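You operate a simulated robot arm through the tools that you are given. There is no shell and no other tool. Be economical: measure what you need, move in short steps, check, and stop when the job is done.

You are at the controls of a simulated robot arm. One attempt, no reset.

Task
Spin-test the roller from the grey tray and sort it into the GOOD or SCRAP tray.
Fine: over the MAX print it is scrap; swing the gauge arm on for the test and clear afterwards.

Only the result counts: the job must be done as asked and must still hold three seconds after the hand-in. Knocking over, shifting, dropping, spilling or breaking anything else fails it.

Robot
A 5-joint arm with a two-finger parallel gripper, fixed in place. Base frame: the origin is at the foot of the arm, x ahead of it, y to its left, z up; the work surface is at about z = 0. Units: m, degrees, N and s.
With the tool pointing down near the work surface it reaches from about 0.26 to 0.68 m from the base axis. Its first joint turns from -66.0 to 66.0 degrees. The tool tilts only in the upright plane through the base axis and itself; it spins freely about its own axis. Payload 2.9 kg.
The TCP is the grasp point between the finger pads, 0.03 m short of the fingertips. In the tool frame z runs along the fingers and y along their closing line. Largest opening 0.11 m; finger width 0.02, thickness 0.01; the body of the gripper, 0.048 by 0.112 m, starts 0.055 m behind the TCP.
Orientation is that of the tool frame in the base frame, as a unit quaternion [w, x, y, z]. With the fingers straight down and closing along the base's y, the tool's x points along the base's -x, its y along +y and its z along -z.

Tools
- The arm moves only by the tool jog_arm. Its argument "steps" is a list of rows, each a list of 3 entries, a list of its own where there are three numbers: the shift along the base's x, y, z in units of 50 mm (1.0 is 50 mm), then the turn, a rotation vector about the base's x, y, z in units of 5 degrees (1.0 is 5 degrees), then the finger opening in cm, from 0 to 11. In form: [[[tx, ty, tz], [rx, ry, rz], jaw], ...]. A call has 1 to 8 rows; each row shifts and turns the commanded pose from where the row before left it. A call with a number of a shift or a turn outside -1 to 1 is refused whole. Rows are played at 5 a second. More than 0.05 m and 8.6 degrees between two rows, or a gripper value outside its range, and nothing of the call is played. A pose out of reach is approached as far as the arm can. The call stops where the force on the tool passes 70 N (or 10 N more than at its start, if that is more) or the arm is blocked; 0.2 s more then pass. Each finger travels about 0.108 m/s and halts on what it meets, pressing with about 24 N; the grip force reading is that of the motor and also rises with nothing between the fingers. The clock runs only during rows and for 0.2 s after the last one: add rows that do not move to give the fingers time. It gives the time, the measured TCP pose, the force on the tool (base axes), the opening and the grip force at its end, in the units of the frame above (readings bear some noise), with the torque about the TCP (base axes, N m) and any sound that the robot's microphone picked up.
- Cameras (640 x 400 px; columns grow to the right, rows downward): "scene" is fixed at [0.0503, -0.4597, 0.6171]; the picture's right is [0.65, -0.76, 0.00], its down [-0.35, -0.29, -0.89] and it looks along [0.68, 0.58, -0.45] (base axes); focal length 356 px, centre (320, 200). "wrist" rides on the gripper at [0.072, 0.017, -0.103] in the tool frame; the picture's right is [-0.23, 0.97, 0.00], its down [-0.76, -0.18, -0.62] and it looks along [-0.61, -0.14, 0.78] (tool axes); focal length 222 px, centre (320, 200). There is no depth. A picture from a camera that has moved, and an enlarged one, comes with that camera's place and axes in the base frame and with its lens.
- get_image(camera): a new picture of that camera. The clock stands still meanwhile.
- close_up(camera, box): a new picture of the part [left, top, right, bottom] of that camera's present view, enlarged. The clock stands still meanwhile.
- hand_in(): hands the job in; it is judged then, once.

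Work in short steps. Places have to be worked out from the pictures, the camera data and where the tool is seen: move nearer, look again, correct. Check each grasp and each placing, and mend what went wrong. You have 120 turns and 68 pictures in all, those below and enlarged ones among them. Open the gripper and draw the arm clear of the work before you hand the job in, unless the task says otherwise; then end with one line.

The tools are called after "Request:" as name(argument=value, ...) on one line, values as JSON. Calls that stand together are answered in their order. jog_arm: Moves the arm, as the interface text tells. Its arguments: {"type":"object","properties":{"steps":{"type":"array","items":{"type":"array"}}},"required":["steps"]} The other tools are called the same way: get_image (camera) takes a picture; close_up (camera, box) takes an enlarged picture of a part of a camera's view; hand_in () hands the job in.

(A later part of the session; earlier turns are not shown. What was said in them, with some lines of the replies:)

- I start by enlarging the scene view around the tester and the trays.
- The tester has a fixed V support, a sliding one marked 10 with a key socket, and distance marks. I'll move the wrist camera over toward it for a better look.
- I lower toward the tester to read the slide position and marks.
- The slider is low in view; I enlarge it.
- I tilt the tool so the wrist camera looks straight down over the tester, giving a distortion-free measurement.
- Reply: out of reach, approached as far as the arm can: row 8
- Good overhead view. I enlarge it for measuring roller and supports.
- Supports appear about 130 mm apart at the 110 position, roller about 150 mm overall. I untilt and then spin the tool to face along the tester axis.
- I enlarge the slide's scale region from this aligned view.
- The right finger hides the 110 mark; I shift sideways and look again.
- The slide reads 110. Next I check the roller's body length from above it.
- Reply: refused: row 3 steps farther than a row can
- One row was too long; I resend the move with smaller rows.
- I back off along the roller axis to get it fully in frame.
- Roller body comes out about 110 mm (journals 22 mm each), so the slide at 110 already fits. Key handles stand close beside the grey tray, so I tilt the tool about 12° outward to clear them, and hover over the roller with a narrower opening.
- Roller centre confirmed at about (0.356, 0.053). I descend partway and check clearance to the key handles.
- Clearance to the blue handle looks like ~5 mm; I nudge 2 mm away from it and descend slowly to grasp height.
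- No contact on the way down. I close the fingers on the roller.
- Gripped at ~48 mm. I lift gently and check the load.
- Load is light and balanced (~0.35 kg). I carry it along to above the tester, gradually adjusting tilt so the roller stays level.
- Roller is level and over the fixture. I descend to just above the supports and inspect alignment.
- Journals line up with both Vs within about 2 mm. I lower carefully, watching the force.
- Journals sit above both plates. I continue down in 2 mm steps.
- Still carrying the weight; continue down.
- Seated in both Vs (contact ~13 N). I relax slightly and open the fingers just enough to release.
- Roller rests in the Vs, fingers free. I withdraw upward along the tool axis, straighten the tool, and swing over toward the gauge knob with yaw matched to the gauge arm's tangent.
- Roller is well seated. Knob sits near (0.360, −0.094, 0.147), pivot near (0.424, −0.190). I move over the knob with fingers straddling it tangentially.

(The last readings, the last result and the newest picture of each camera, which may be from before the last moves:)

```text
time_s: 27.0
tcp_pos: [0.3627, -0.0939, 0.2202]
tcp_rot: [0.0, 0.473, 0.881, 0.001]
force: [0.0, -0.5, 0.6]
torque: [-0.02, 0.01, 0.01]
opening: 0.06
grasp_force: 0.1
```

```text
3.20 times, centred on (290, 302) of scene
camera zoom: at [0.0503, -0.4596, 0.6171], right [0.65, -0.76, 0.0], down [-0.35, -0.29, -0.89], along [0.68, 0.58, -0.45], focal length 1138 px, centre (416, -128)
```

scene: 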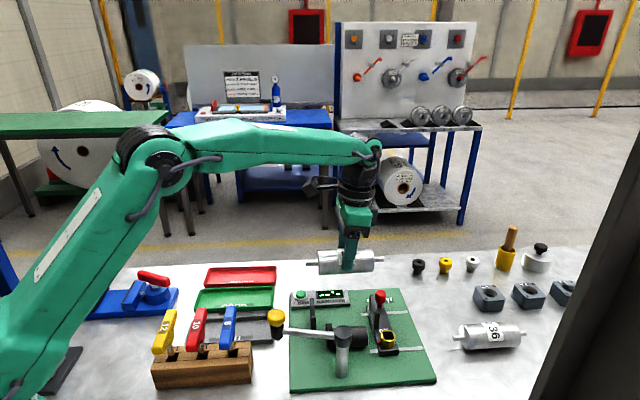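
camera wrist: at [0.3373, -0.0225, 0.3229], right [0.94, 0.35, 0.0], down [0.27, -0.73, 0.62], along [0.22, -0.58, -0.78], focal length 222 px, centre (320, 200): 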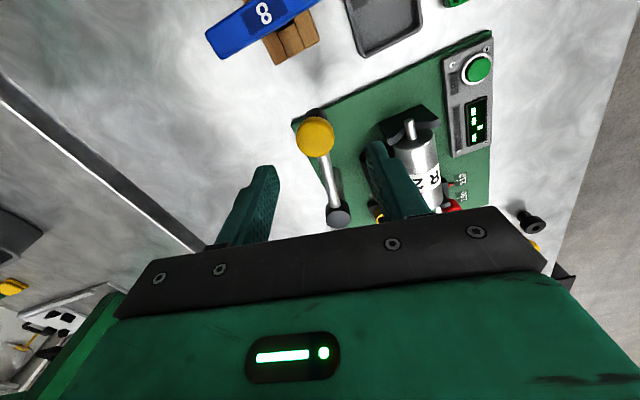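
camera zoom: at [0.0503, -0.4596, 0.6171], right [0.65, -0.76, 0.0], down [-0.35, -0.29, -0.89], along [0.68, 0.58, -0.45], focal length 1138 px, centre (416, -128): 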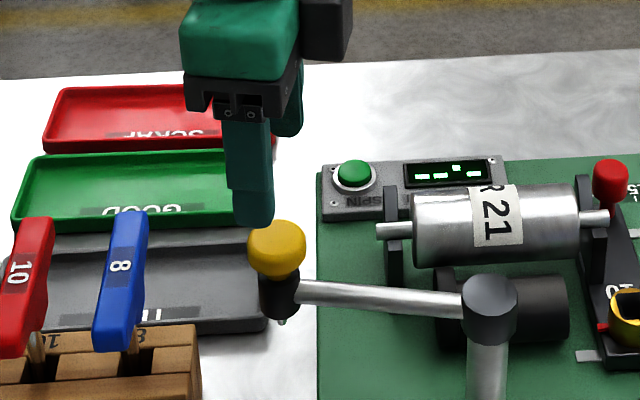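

Triangulated knob centre ≈ (0.360, −0.0945, 0.143), dia ~32 mm. I descend around it and close to a loose cage.

Request:
jog_arm(steps=[[[-0.05, -0.01, -0.4], [0, 0, 0], 6], [[0, 0, -0.5], [0, 0, 0], 6], [[0, 0, -0.4], [0, 0, 0], 6], [[0, 0, 0], [0, 0, 0], 6], [[0, 0, 0], [0, 0, 0], 5], [[0, 0, 0], [0, 0, 0], 4.2], [[0, 0, 0], [0, 0, 0], 4.2]])

Request:
get_image(camera="wrist")

```text
time_s: 28.6
tcp_pos: [0.3609, -0.0955, 0.1561]
tcp_rot: [0.0, 0.473, 0.881, 0.0]
force: [0.4, 0.4, -0.5]
torque: [-0.02, 0.02, 0.03]
opening: 0.0418
grasp_force: 0.1
```

```text
23 pictures are left
camera wrist: at [0.3342, -0.0232, 0.2588], right [0.94, 0.35, 0.0], down [0.27, -0.73, 0.62], along [0.22, -0.58, -0.78], focal length 222 px, centre (320, 200)
```

wrist: 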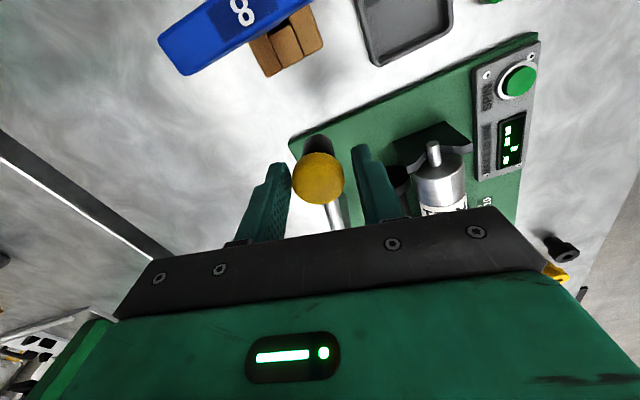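

The knob is caged. I close a bit more and start the arc, clockwise about the pivot, turning the tool with it.

Request:
jog_arm(steps=[[[0, 0, 0], [0, 0, 0], 3.7], [[0.172, 0.104, 0], [0, 0, -1], 3.7], [[0.182, 0.09, 0], [0, 0, -1], 3.7], [[0.188, 0.072, 0], [0, 0, -1], 3.7], [[0.192, 0.056, 0], [0, 0, -1], 3.7]])

Request:
get_image(camera="wrist")

```text
time_s: 29.8
tcp_pos: [0.397, -0.0784, 0.1548]
tcp_rot: [0.0, 0.62, 0.785, 0.0]
force: [0.2, -0.9, 0.6]
torque: [-0.01, 0.0, 0.02]
opening: 0.0373
grasp_force: 0.1
```

```text
22 pictures are left
camera wrist: at [0.396, -0.003, 0.2574], right [1.0, 0.0, 0.0], down [0.0, -0.78, 0.62], along [0.0, -0.62, -0.78], focal length 222 px, centre (320, 200)
```

wrist: 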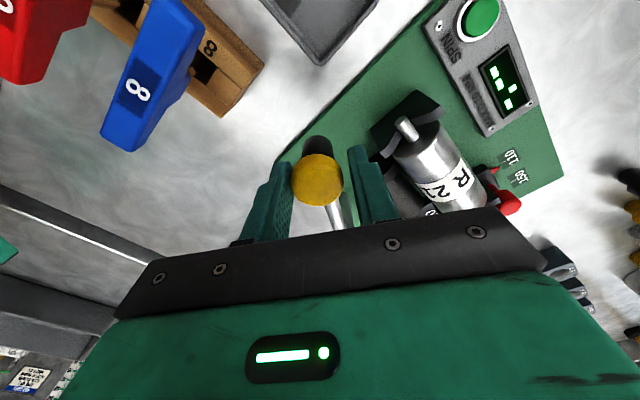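

The gauge arm follows freely. I continue the arc.

Request:
jog_arm(steps=[[[0.198, 0.04, 0], [0, 0, -1], 3.7], [[0.2, 0.022, 0], [0, 0, -1], 3.7], [[0.202, 0.004, 0], [0, 0, -1], 3.7], [[0.202, -0.014, 0], [0, 0, -1], 3.7], [[0.198, -0.03, 0], [0, 0, -1], 3.7], [[0.196, -0.048, 0], [0, 0, -1], 3.7], [[0.192, -0.066, 0], [0, 0, -1], 3.7]])

Request:
get_image(camera="wrist")

```text
time_s: 31.4
tcp_pos: [0.4651, -0.0847, 0.155]
tcp_rot: [0.0, 0.827, 0.562, -0.001]
force: [0.2, 0.5, 0.7]
torque: [0.0, 0.01, 0.0]
opening: 0.0371
grasp_force: 0.7
```

```text
21 pictures are left
camera wrist: at [0.5078, -0.0219, 0.258], right [0.82, -0.57, 0.0], down [-0.45, -0.64, 0.62], along [-0.36, -0.51, -0.78], focal length 222 px, centre (320, 200)
```

wrist: 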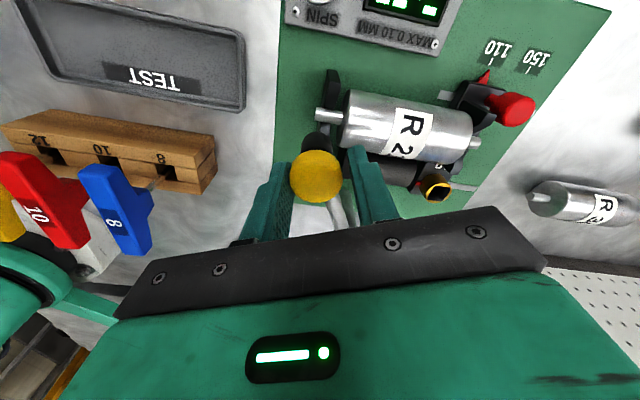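

Continuing toward the roller.

Request:
jog_arm(steps=[[[0.184, -0.082, 0], [0, 0, -1], 3.7], [[0.176, -0.096, 0], [0, 0, -1], 3.7], [[0.168, -0.112, 0], [0, 0, -1], 3.7], [[0.156, -0.126, 0], [0, 0, -1], 3.7], [[0.146, -0.14, 0], [0, 0, -1], 3.7]])

Request:
jog_arm(steps=[[[0.132, -0.152, 0], [0, 0, -1], 3.7], [[0.06, -0.08, 0], [0, 0, -0.5], 3.7]])

Request:
get_image(camera="wrist")

Request:
close_up(camera="scene", box=[280, 250, 440, 375])

```text
time_s: 32.6
tcp_pos: [0.5053, -0.1123, 0.1546]
tcp_rot: [0.0, 0.929, 0.369, -0.001]
force: [0.6, 0.4, 0.1]
torque: [-0.02, -0.03, 0.01]
opening: 0.037
grasp_force: 0.3
```

```text
time_s: 33.2
tcp_pos: [0.5162, -0.1228, 0.1547]
tcp_rot: [0.0, 0.951, 0.308, -0.001]
force: [0.0, 1.2, -0.4]
torque: [-0.02, 0.0, 0.01]
opening: 0.0369
grasp_force: 0.1
```

```text
20 pictures are left
camera wrist: at [0.5846, -0.093, 0.2578], right [0.39, -0.92, 0.0], down [-0.72, -0.3, 0.62], along [-0.58, -0.24, -0.78], focal length 222 px, centre (320, 200)
```

wrist: 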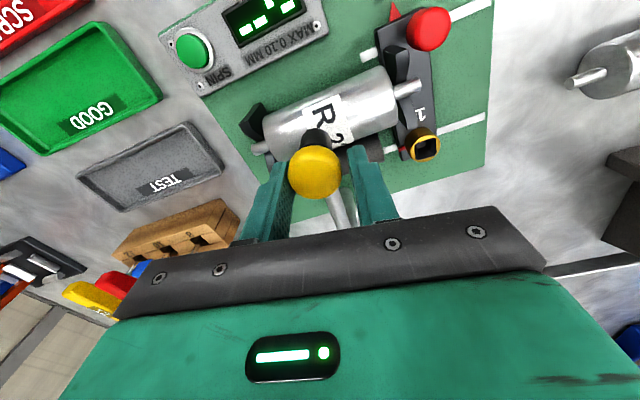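

```text
3.20 times, centred on (360, 312) of scene
camera zoom: at [0.0503, -0.4596, 0.6171], right [0.65, -0.76, 0.0], down [-0.35, -0.29, -0.89], along [0.68, 0.58, -0.45], focal length 1138 px, centre (192, -160)
```

zoom: 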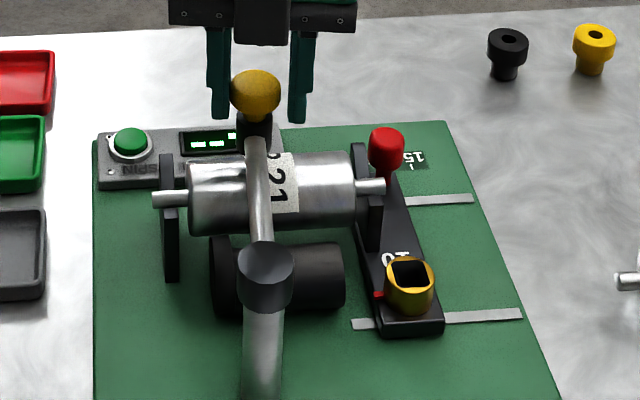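

The knob is now over the roller. I check the display for any gauge contact indication, and the probe position.

Request:
close_up(camera="wrist", box=[150, 0, 450, 200])

```text
2.00 times, centred on (300, 100) of wrist
camera zoom: at [0.5846, -0.093, 0.2578], right [0.39, -0.92, 0.0], down [-0.72, -0.3, 0.62], along [-0.58, -0.24, -0.78], focal length 444 px, centre (360, 400)
```

zoom: 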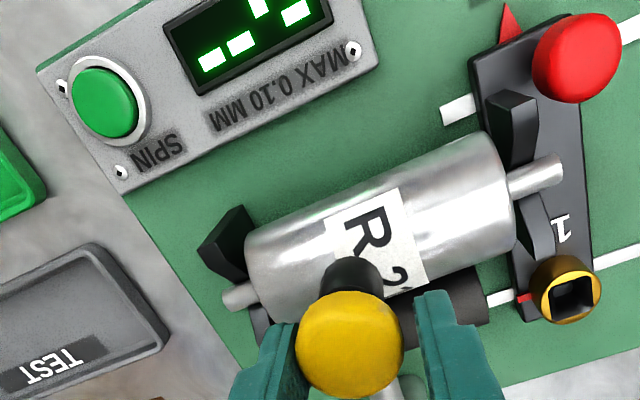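

The knob is over the roller axis but still ~10 mm short of the middle. I move 5° further while watching force.

Request:
jog_arm(steps=[[[0.058, -0.082, 0], [0, 0, -0.5], 3.7], [[0.056, -0.084, 0], [0, 0, -0.5], 3.7], [[0, 0, 0], [0, 0, 0], 3.7]])

Request:
close_up(camera="wrist", box=[150, 0, 450, 200])

```text
time_s: 34.0
tcp_pos: [0.5228, -0.1305, 0.1554]
tcp_rot: [0.0, 0.964, 0.267, -0.001]
force: [-1.3, 0.7, -0.4]
torque: [0.01, 0.0, -0.02]
opening: 0.0375
grasp_force: 1.1
```

```text
2.00 times, centred on (300, 100) of wrist
camera zoom: at [0.593, -0.1079, 0.2578], right [0.31, -0.95, 0.0], down [-0.74, -0.24, 0.62], along [-0.6, -0.19, -0.78], focal length 444 px, centre (360, 400)
```

zoom: 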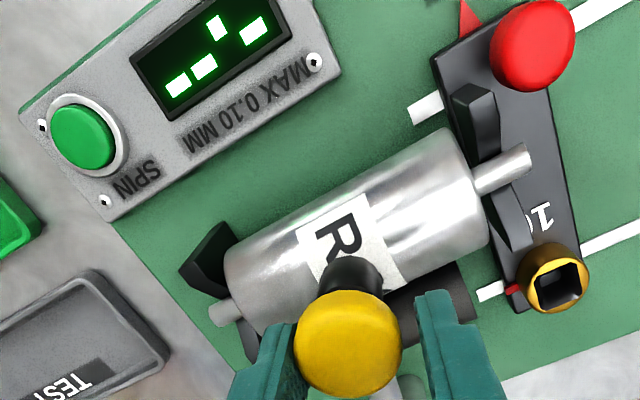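

The knob is centred over the roller. I release, rise, and move over to the SPIN button at about (0.522, 0.001).

Request:
jog_arm(steps=[[[0, 0, 0], [0, 0, 0], 4.5], [[0, 0, 0], [0, 0, 0], 6], [[0, 0, 0.6], [0, 0, 0], 6], [[0, 0, 0.8], [0, 0, 0], 6], [[0, 0.85, 0], [0, 0, 0], 4], [[0, 0.9, 0], [0, 0, 0], 2], [[0, 0.88, 0], [0, 0, 0], 0], [[0, 0, -0.6], [0, 0, 0], 0]])

Request:
get_image(camera="wrist")

Request:
close_up(camera="scene", box=[270, 240, 430, 375])

```text
time_s: 35.8
tcp_pos: [0.5199, 0.0028, 0.1955]
tcp_rot: [-0.001, 0.964, 0.266, -0.001]
force: [0.9, 0.8, -0.1]
torque: [-0.02, 0.0, -0.01]
opening: 0.0001
grasp_force: 24.1
```

```text
16 pictures are left
camera wrist: at [0.5918, 0.0257, 0.2974], right [0.31, -0.95, 0.0], down [-0.74, -0.24, 0.62], along [-0.59, -0.19, -0.78], focal length 222 px, centre (320, 200)
```

wrist: 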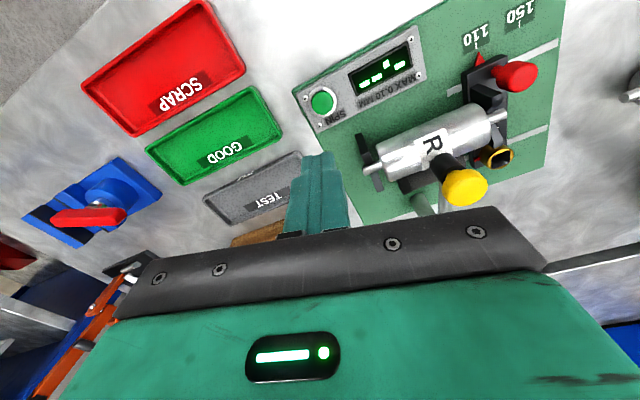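

```text
2.96 times, centred on (350, 308) of scene
camera zoom: at [0.0503, -0.4596, 0.6171], right [0.65, -0.76, 0.0], down [-0.35, -0.29, -0.89], along [0.68, 0.58, -0.45], focal length 1054 px, centre (231, -118)
```

zoom: 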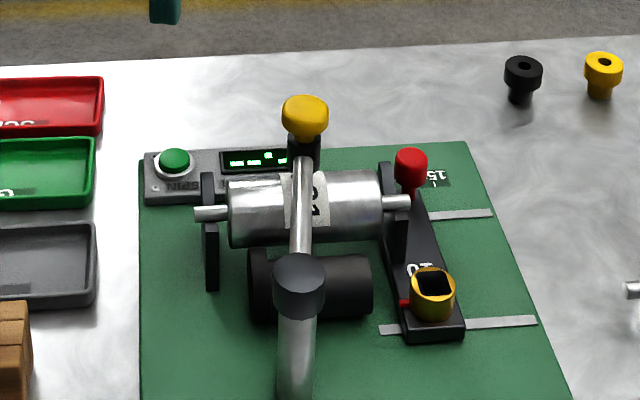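

Button located at ≈(0.524, 0.001). I descend to just above it.

Request:
jog_arm(steps=[[[0.08, -0.04, -0.8], [0, 0, 0], 0], [[0, 0, -0.8], [0, 0, 0], 0], [[0, 0, -0.7], [0, 0, 0], 0], [[0, 0, 0], [0, 0, 0], 0]])

Request:
get_image(camera="wrist")

```text
time_s: 36.8
tcp_pos: [0.5242, -0.0008, 0.0795]
tcp_rot: [-0.001, 0.964, 0.267, -0.002]
force: [0.0, 0.3, -0.2]
torque: [-0.02, -0.01, -0.01]
opening: 0.0
grasp_force: 23.8
```

```text
14 pictures are left
camera wrist: at [0.596, 0.0235, 0.1824], right [0.31, -0.95, 0.0], down [-0.74, -0.24, 0.62], along [-0.59, -0.19, -0.78], focal length 222 px, centre (320, 200)
```

wrist: 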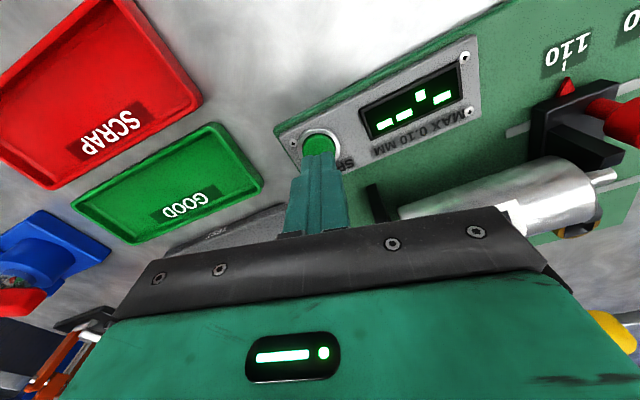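

Fingertips are nearly over the button; I shift 4 mm and press down in small steps.

Request:
jog_arm(steps=[[[0.08, 0.04, -0.14], [0, 0, 0], 0], [[0, 0, -0.06], [0, 0, 0], 0], [[0, 0, -0.06], [0, 0, 0], 0]])

```text
time_s: 37.6
tcp_pos: [0.5293, 0.0019, 0.0653]
tcp_rot: [-0.001, 0.964, 0.267, -0.002]
force: [0.6, -0.3, -0.3]
torque: [0.01, 0.0, -0.01]
opening: 0.0
grasp_force: 23.9
```

No contact yet; continue in small steps.

Request:
jog_arm(steps=[[[0, 0, -0.06], [0, 0, 0], 0], [[0, 0, -0.06], [0, 0, 0], 0]])

Request:
jog_arm(steps=[[[0, 0, -0.05], [0, 0, 0], 0], [[0, 0, 0], [0, 0, 0], 0]])

```text
time_s: 38.2
tcp_pos: [0.5301, 0.0013, 0.0607]
tcp_rot: [0.0, 0.964, 0.267, -0.001]
force: [-1.1, 0.4, 1.3]
torque: [0.0, 0.0, -0.01]
opening: 0.0
grasp_force: 24.0
```

```text
time_s: 38.8
tcp_pos: [0.53, 0.0011, 0.0591]
tcp_rot: [0.0, 0.964, 0.267, 0.0]
force: [0.7, -1.5, 4.8]
torque: [-0.06, -0.02, -0.03]
opening: 0.0001
grasp_force: 24.2
heard: click
```

A click was heard: the button is pressed. I lift off a little, wait, and read the display.

Request:
jog_arm(steps=[[[0, 0, 0.3], [0, 0, 0], 0], [[0, 0, 0], [0, 0, 0], 0], [[0, 0, 0], [0, 0, 0], 0], [[0, 0, 0], [0, 0, 0], 0], [[0, 0, 0], [0, 0, 0], 0]])

Request:
close_up(camera="wrist", box=[280, 20, 500, 180])

```text
time_s: 40.0
tcp_pos: [0.5284, 0.0006, 0.0738]
tcp_rot: [0.0, 0.964, 0.267, 0.0]
force: [0.1, 0.3, 0.4]
torque: [0.01, -0.01, 0.02]
opening: 0.0
grasp_force: 24.0
```

```text
2.50 times, centred on (390, 100) of wrist
camera zoom: at [0.6004, 0.0246, 0.1764], right [0.31, -0.95, 0.0], down [-0.74, -0.24, 0.62], along [-0.59, -0.19, -0.78], focal length 555 px, centre (145, 450)
```

zoom: 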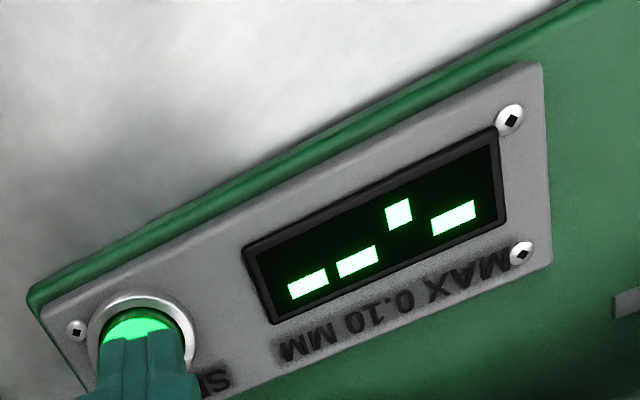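

The button is lit and the test seems to be running. I wait a few seconds and read again.

Request:
jog_arm(steps=[[[0, 0, 0], [0, 0, 0], 0], [[0, 0, 0], [0, 0, 0], 0], [[0, 0, 0], [0, 0, 0], 0], [[0, 0, 0], [0, 0, 0], 0], [[0, 0, 0], [0, 0, 0], 0], [[0, 0, 0], [0, 0, 0], 0], [[0, 0, 0], [0, 0, 0], 0], [[0, 0, 0], [0, 0, 0], 0]])

Request:
close_up(camera="wrist", box=[280, 20, 500, 180])

```text
time_s: 41.8
tcp_pos: [0.5287, 0.0012, 0.0745]
tcp_rot: [0.0, 0.964, 0.267, -0.001]
force: [-0.7, -0.6, 1.2]
torque: [0.01, 0.0, 0.01]
opening: 0.0001
grasp_force: 24.1
```

```text
2.50 times, centred on (390, 100) of wrist
camera zoom: at [0.6004, 0.0246, 0.1763], right [0.31, -0.95, 0.0], down [-0.74, -0.24, 0.62], along [-0.59, -0.19, -0.78], focal length 555 px, centre (145, 450)
```

zoom: 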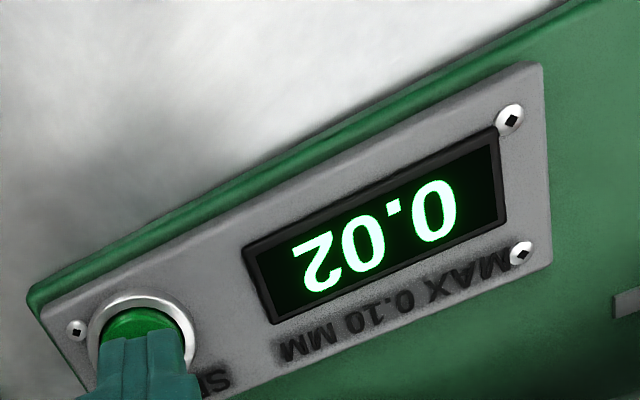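

Reading is 0.02, with the test finished. I verify that the probe really sits on the roller.

Request:
close_up(camera="scene", box=[310, 260, 400, 325])

```text
6.15 times, centred on (355, 292) of scene
camera zoom: at [0.0503, -0.4597, 0.6171], right [0.65, -0.76, 0.0], down [-0.35, -0.29, -0.89], along [0.68, 0.58, -0.45], focal length 2189 px, centre (105, -369)
```

zoom: 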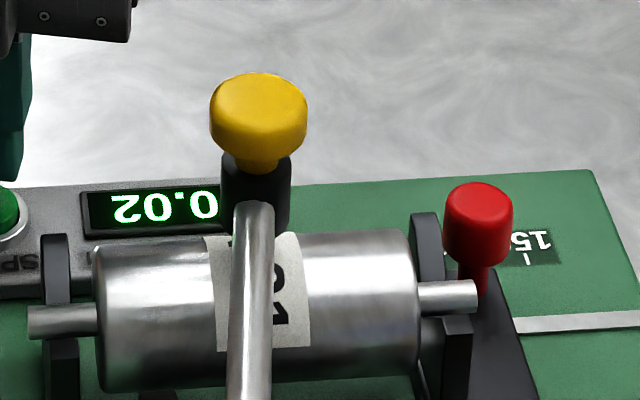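

Probe is centred on the roller, reading 0.02 < 0.10, so GOOD. I go back over the knob to swing the gauge arm clear.

Request:
jog_arm(steps=[[[0, 0, 0.8], [0, 0, 0], 0], [[0, 0, 0.8], [0, 0, 0], 2], [[0, 0, 0.8], [0, 0, 0], 4], [[0, -0.85, 0], [0, 0, 0], 6], [[-0.06, -0.85, 0], [0, 0, 0], 6], [[-0.06, -0.88, 0], [0, 0, 0], 6], [[0, 0, 0], [0, 0, 0], 6]])

Request:
get_image(camera="wrist")

```text
time_s: 43.4
tcp_pos: [0.5232, -0.1293, 0.1944]
tcp_rot: [0.0, 0.963, 0.269, -0.002]
force: [0.1, -0.4, 0.0]
torque: [-0.04, 0.03, -0.02]
opening: 0.0603
grasp_force: 0.0
```

```text
10 pictures are left
camera wrist: at [0.5946, -0.1062, 0.2965], right [0.31, -0.95, 0.0], down [-0.74, -0.24, 0.62], along [-0.59, -0.19, -0.78], focal length 222 px, centre (320, 200)
```

wrist: 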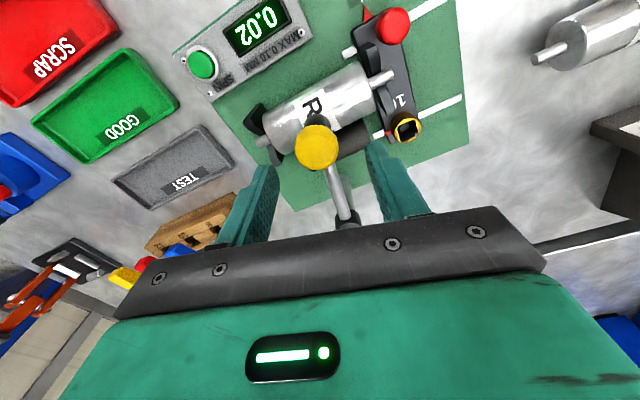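

Knob is centred between the fingers. I descend, cage it, and start the reverse arc.

Request:
jog_arm(steps=[[[0, 0, -0.5], [0, 0, 0], 6], [[0, 0, -0.28], [0, 0, 0], 6], [[0, 0, 0], [0, 0, 0], 4.5], [[0, 0, 0], [0, 0, 0], 3.7], [[-0.113, 0.167, 0], [0, 0, 1], 3.7], [[-0.127, 0.157, 0], [0, 0, 1], 3.7], [[-0.14, 0.145, 0], [0, 0, 1], 3.7], [[-0.152, 0.132, 0], [0, 0, 1], 3.7]])

Request:
jog_arm(steps=[[[-0.163, 0.118, 0], [0, 0, 1], 3.7], [[-0.173, 0.104, 0], [0, 0, 1], 3.7], [[-0.181, 0.088, 0], [0, 0, 1], 3.7], [[-0.188, 0.072, 0], [0, 0, 1], 3.7], [[-0.194, 0.056, 0], [0, 0, 1], 3.7], [[-0.198, 0.038, 0], [0, 0, 1], 3.7], [[-0.2, 0.021, 0], [0, 0, 1], 3.7]])

Request:
jog_arm(steps=[[[-0.2015, 0.0035, 0], [0, 0, 1], 3.7], [[-0.201, -0.014, 0], [0, 0, 1], 3.7], [[-0.199, -0.0315, 0], [0, 0, 1], 3.7], [[-0.1955, -0.049, 0], [0, 0, 1], 3.7], [[-0.1905, -0.066, 0], [0, 0, 1], 3.7], [[-0.184, -0.082, 0], [0, 0, 1], 3.7], [[-0.176, -0.098, 0], [0, 0, 1], 3.7], [[-0.1, -0.067, 0], [0, 0, 0.6], 3.7]])

Request:
get_image(camera="wrist")

```text
time_s: 45.2
tcp_pos: [0.4982, -0.099, 0.1536]
tcp_rot: [-0.001, 0.903, 0.431, -0.001]
force: [0.6, -0.8, 0.1]
torque: [-0.04, 0.0, -0.02]
opening: 0.0366
grasp_force: 0.1
```

```text
time_s: 46.8
tcp_pos: [0.4327, -0.0747, 0.1542]
tcp_rot: [-0.001, 0.73, 0.683, -0.001]
force: [0.4, 0.8, 0.8]
torque: [-0.02, 0.03, 0.0]
opening: 0.037
grasp_force: 0.2
```

```text
time_s: 48.6
tcp_pos: [0.36, -0.0947, 0.1552]
tcp_rot: [-0.001, 0.47, 0.883, 0.0]
force: [0.5, -0.3, -1.0]
torque: [0.0, 0.0, 0.02]
opening: 0.0369
grasp_force: 0.0
```

```text
9 pictures are left
camera wrist: at [0.3337, -0.0237, 0.257], right [0.93, 0.36, 0.0], down [0.28, -0.73, 0.62], along [0.22, -0.58, -0.78], focal length 222 px, centre (320, 200)
```

wrist: 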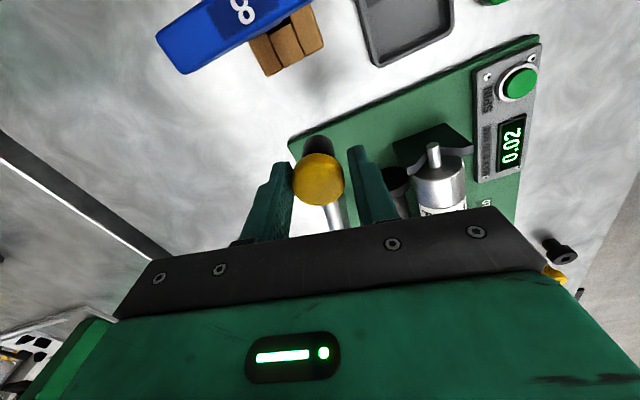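

The gauge arm is back clear and the display confirms 0.02. I release the knob, rise, and go over the roller with the tool vertical and squared to it.

Request:
jog_arm(steps=[[[0, 0, 0], [0, 0, 0], 5], [[0, 0, 0], [0, 0, 0], 6], [[0, 0, 0.8], [0, 0, 0], 6], [[0, 0, 0.8], [0, 0, 0], 6], [[0.8, -0.15, 0], [0, 0, 0.6], 6], [[0.8, -0.15, 0], [0, 0, 0.6], 6], [[0.8, -0.15, 0], [0, 0, 0.6], 6], [[0.85, -0.2, 0], [0, 0, 0.55], 6]])

Request:
jog_arm(steps=[[[0, 0, -0.8], [0, 0, 0], 6], [[0, 0, 0], [0, 0, 0], 6]])

Request:
get_image(camera="wrist")

```text
time_s: 50.4
tcp_pos: [0.5208, -0.1241, 0.236]
tcp_rot: [0.001, 0.376, 0.927, 0.0]
force: [-0.8, 0.1, -0.5]
torque: [0.0, -0.05, -0.04]
opening: 0.06
grasp_force: 0.0
```

```text
time_s: 51.0
tcp_pos: [0.5217, -0.1248, 0.1948]
tcp_rot: [0.0, 0.377, 0.926, 0.001]
force: [0.0, -0.4, 0.2]
torque: [0.0, 0.02, -0.03]
opening: 0.06
grasp_force: 0.0
```

```text
8 pictures are left
camera wrist: at [0.4815, -0.0607, 0.2981], right [0.84, 0.54, 0.0], down [0.42, -0.66, 0.62], along [0.34, -0.53, -0.78], focal length 222 px, centre (320, 200)
```

wrist: 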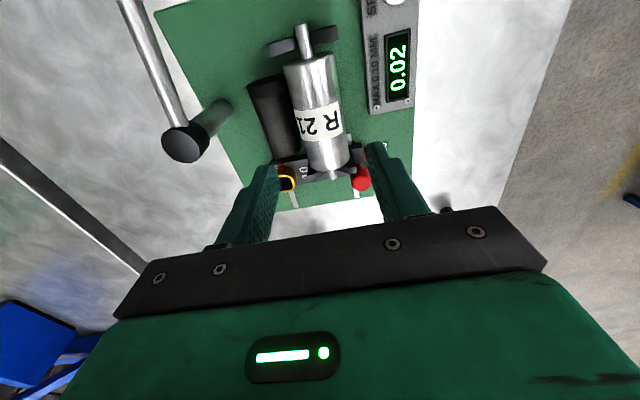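

Roller is well positioned between the fingers' plane. I descend to grasp height and check force before closing.

Request:
jog_arm(steps=[[[0.046, -0.054, -0.7], [0, 0, 0], 6], [[0, 0, -0.7], [0, 0, 0], 6], [[0, 0, -0.4], [0, 0, 0], 5.9], [[0, 0, -0.2], [0, 0, 0], 5.9], [[0, 0, -0.14], [0, 0, 0], 5.9], [[0, 0, 0], [0, 0, 0], 5.9]])

Request:
get_image(camera="wrist")

```text
time_s: 52.4
tcp_pos: [0.5241, -0.1288, 0.0863]
tcp_rot: [0.0, 0.377, 0.926, 0.0]
force: [-0.2, 0.5, -0.7]
torque: [-0.02, 0.01, -0.01]
opening: 0.0586
grasp_force: 0.1
```

```text
7 pictures are left
camera wrist: at [0.4842, -0.0643, 0.1889], right [0.84, 0.54, 0.0], down [0.42, -0.66, 0.62], along [0.34, -0.53, -0.78], focal length 222 px, centre (320, 200)
```

wrist: 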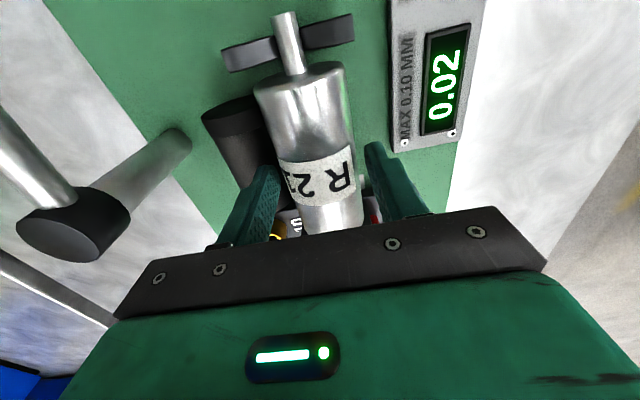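

Clean straddle, no contact. I close and lift straight out.

Request:
jog_arm(steps=[[[0, 0, 0], [0, 0, 0], 5], [[0, 0, 0], [0, 0, 0], 4.2], [[0, 0, 0], [0, 0, 0], 3.5], [[0, 0, 0], [0, 0, 0], 3.5]])

Request:
jog_arm(steps=[[[0, 0, 0.1], [0, 0, 0], 3.5], [[0, 0, 0.3], [0, 0, 0], 3.5], [[0, 0, 0.6], [0, 0, 0], 3.5], [[0, 0, 0.8], [0, 0, 0], 3.5], [[0, 0, 0.7], [0, 0, 0], 3.5]])

Request:
get_image(camera="scene")

```text
time_s: 53.4
tcp_pos: [0.5245, -0.1273, 0.0862]
tcp_rot: [0.001, 0.377, 0.926, 0.0]
force: [-0.6, 0.4, 0.1]
torque: [0.02, -0.01, -0.29]
opening: 0.0486
grasp_force: 24.2
```

```text
time_s: 54.6
tcp_pos: [0.5256, -0.13, 0.2097]
tcp_rot: [0.0, 0.376, 0.927, 0.0]
force: [0.1, -0.2, -3.0]
torque: [-0.02, -0.03, 0.02]
opening: 0.0486
grasp_force: 24.0
```

```text
6 pictures are left
```

scene: 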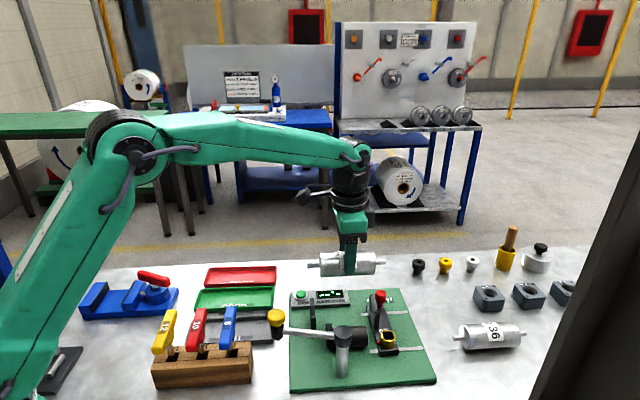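

Roller is held and level. I carry it over to above the GOOD tray, centre ≈ (0.425, 0.129).

Request:
jog_arm(steps=[[[0, 0, 0.6], [0, 0, 0], 3.5], [[-0.288, 0.741, 0], [0, 0, 0], 3.5], [[-0.288, 0.741, 0], [0, 0, 0], 3.5], [[-0.288, 0.741, 0], [0, 0, 0], 3.5], [[-0.288, 0.741, 0], [0, 0, 0], 3.5], [[-0.288, 0.741, 0], [0, 0, 0], 3.5], [[-0.288, 0.741, 0], [0, 0, 0], 3.5], [[-0.288, 0.741, 0], [0, 0, 0], 3.5]])

Request:
jog_arm(steps=[[[0, 0, -0.7], [0, 0, 0], 3.5], [[0, 0, -0.8], [0, 0, 0], 3.5], [[0, 0, -0.6], [0, 0, 0], 3.5], [[0, 0, 0], [0, 0, 0], 3.5]])

Request:
get_image(camera="wrist")

```text
time_s: 56.4
tcp_pos: [0.4254, 0.1304, 0.2414]
tcp_rot: [0.0, 0.377, 0.926, -0.001]
force: [0.4, -0.9, -2.7]
torque: [0.0, -0.01, -0.02]
opening: 0.0483
grasp_force: 23.9
```

```text
time_s: 57.4
tcp_pos: [0.4229, 0.13, 0.1353]
tcp_rot: [0.0, 0.377, 0.926, 0.0]
force: [0.2, 0.7, -4.0]
torque: [0.02, 0.0, -0.03]
opening: 0.0483
grasp_force: 23.6
```

```text
5 pictures are left
camera wrist: at [0.3833, 0.1941, 0.2389], right [0.84, 0.54, 0.0], down [0.42, -0.66, 0.62], along [0.34, -0.53, -0.78], focal length 222 px, centre (320, 200)
```

wrist: 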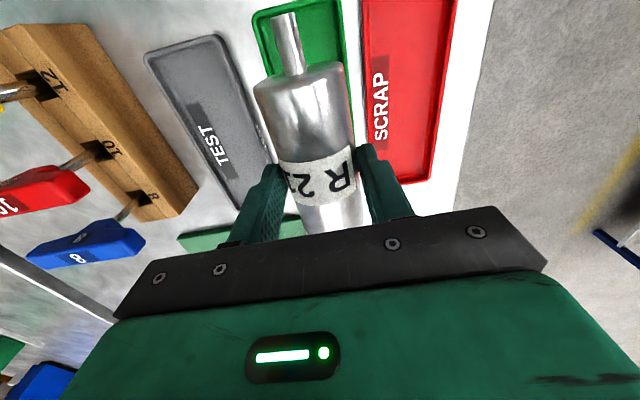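

Lateral alignment to the tray is within ~2 mm. I lower to just above the floor, then in fine steps.

Request:
jog_arm(steps=[[[0.04, -0.01, -0.6], [0, 0, 0], 3.5], [[0, 0, -0.5], [0, 0, 0], 3.5], [[0, 0, -0.3], [0, 0, 0], 3.5], [[0, 0, -0.18], [0, 0, 0], 3.5], [[0, 0, 0], [0, 0, 0], 3.5]])

Request:
close_up(camera="scene", box=[150, 240, 310, 365])

```text
time_s: 58.6
tcp_pos: [0.4259, 0.1299, 0.06]
tcp_rot: [0.0, 0.377, 0.926, 0.0]
force: [0.3, 0.1, -3.6]
torque: [0.01, -0.05, 0.01]
opening: 0.0482
grasp_force: 23.7
```

```text
3.20 times, centred on (230, 302) of scene
camera zoom: at [0.0503, -0.4596, 0.6171], right [0.65, -0.76, 0.0], down [-0.35, -0.29, -0.89], along [0.68, 0.58, -0.45], focal length 1138 px, centre (608, -128)
```

zoom: 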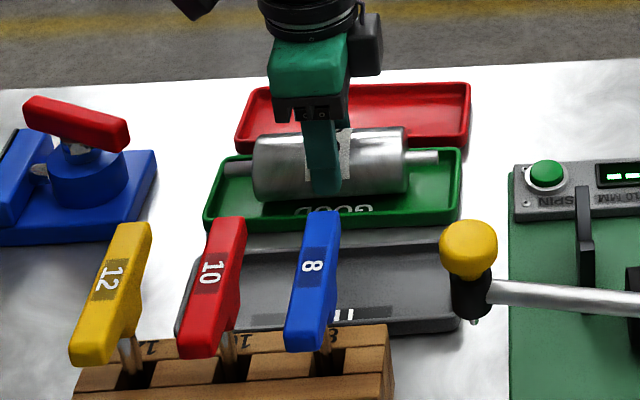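

Good alignment, roller about 8 mm above the floor. I lower in 2 mm steps until contact.

Request:
jog_arm(steps=[[[0, 0, -0.06], [0, 0, 0], 3.5], [[0, 0, -0.05], [0, 0, 0], 3.5], [[0, 0, 0], [0, 0, 0], 3.5]])

Request:
jog_arm(steps=[[[0, 0, -0.03], [0, 0, 0], 3.5], [[0, 0, 0], [0, 0, 0], 3.5]])

```text
time_s: 59.4
tcp_pos: [0.4269, 0.1289, 0.0555]
tcp_rot: [0.001, 0.377, 0.926, 0.0]
force: [-0.9, -3.5, 17.0]
torque: [-0.11, 0.07, 0.0]
opening: 0.048
grasp_force: 23.7
```

```text
time_s: 60.0
tcp_pos: [0.4254, 0.1305, 0.0522]
tcp_rot: [0.001, 0.377, 0.926, 0.001]
force: [2.2, -3.4, 13.4]
torque: [-0.2, -0.11, 0.01]
opening: 0.048
grasp_force: 24.2
```

Contact. I check the view before releasing.

Request:
close_up(camera="scene", box=[190, 255, 280, 325])

```text
5.71 times, centred on (235, 290) of scene
camera zoom: at [0.0502, -0.4597, 0.6171], right [0.65, -0.76, 0.0], down [-0.35, -0.29, -0.89], along [0.68, 0.58, -0.45], focal length 2033 px, centre (806, -314)
```

zoom: 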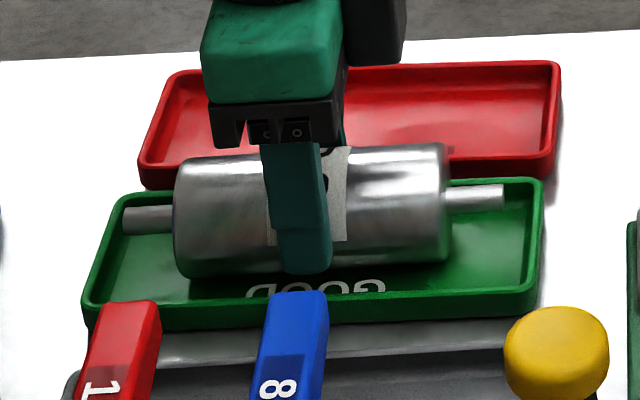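

The roller lies centred within the GOOD tray walls. I relieve the pressure slightly, open just enough, and withdraw.

Request:
jog_arm(steps=[[[0, 0, 0.03], [0, 0, 0], 4.2], [[0, 0, 0], [0, 0, 0], 5], [[0, 0, 0], [0, 0, 0], 5.7], [[0, 0, 0], [0, 0, 0], 5.7], [[0, 0, 0.3], [0, 0, 0], 5.7]])

Request:
jog_arm(steps=[[[0, 0, 0.6], [0, 0, 0], 5.7], [[0, 0, 0.8], [0, 0, 0], 5.7], [[0, 0, 0.8], [0, 0, 0], 5.7], [[0, 0, 0.8], [0, 0, 0], 5.7], [[0, 0, 0.8], [0, 0, 0], 5.7], [[0, 0, 0], [0, 0, 0], 6]])

Request:
get_image(camera="scene")

```text
time_s: 61.2
tcp_pos: [0.4264, 0.1304, 0.0672]
tcp_rot: [0.0, 0.377, 0.926, 0.0]
force: [0.0, 0.4, 1.4]
torque: [0.0, -0.01, -0.02]
opening: 0.0569
grasp_force: 0.0
```

```text
time_s: 62.6
tcp_pos: [0.4281, 0.1276, 0.2599]
tcp_rot: [0.0, 0.377, 0.926, 0.0]
force: [0.2, -0.3, -0.2]
torque: [0.0, -0.03, 0.03]
opening: 0.0601
grasp_force: 0.0
```

```text
2 pictures are left
```

scene: 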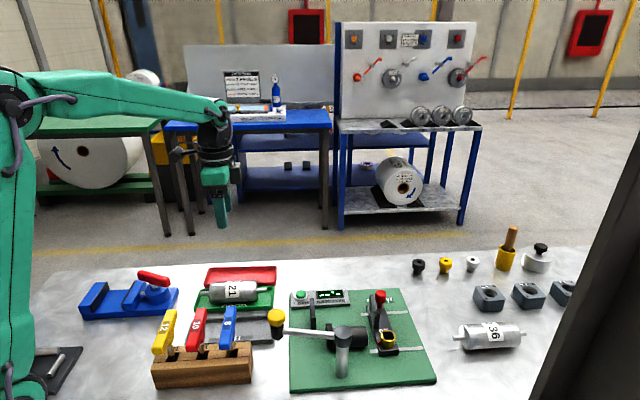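

The roller rests in the GOOD tray, the gauge arm is clear, and everything else stands as before. One close-up to confirm it lies flat.

Request:
close_up(camera="scene", box=[185, 255, 295, 335])

```text
5.00 times, centred on (240, 295) of scene
camera zoom: at [0.0503, -0.4597, 0.6171], right [0.65, -0.76, 0.0], down [-0.35, -0.29, -0.89], along [0.68, 0.58, -0.45], focal length 1779 px, centre (720, -275)
```

zoom: 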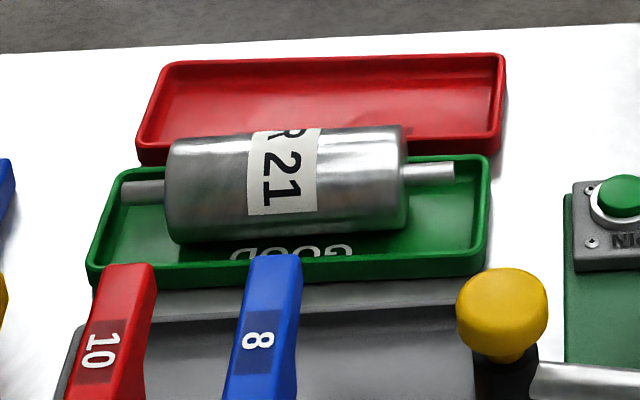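

The roller lies flat within the GOOD tray, the gripper is open and the arm is clear. Handing in.

Request:
hand_in()

```text
The job is handed in.
```

Roller R 21 measured 0.02 mm on the spin test, under the 0.10 mm MAX, so I put it in the GOOD tray; the gauge arm is swung clear and the job is handed in.
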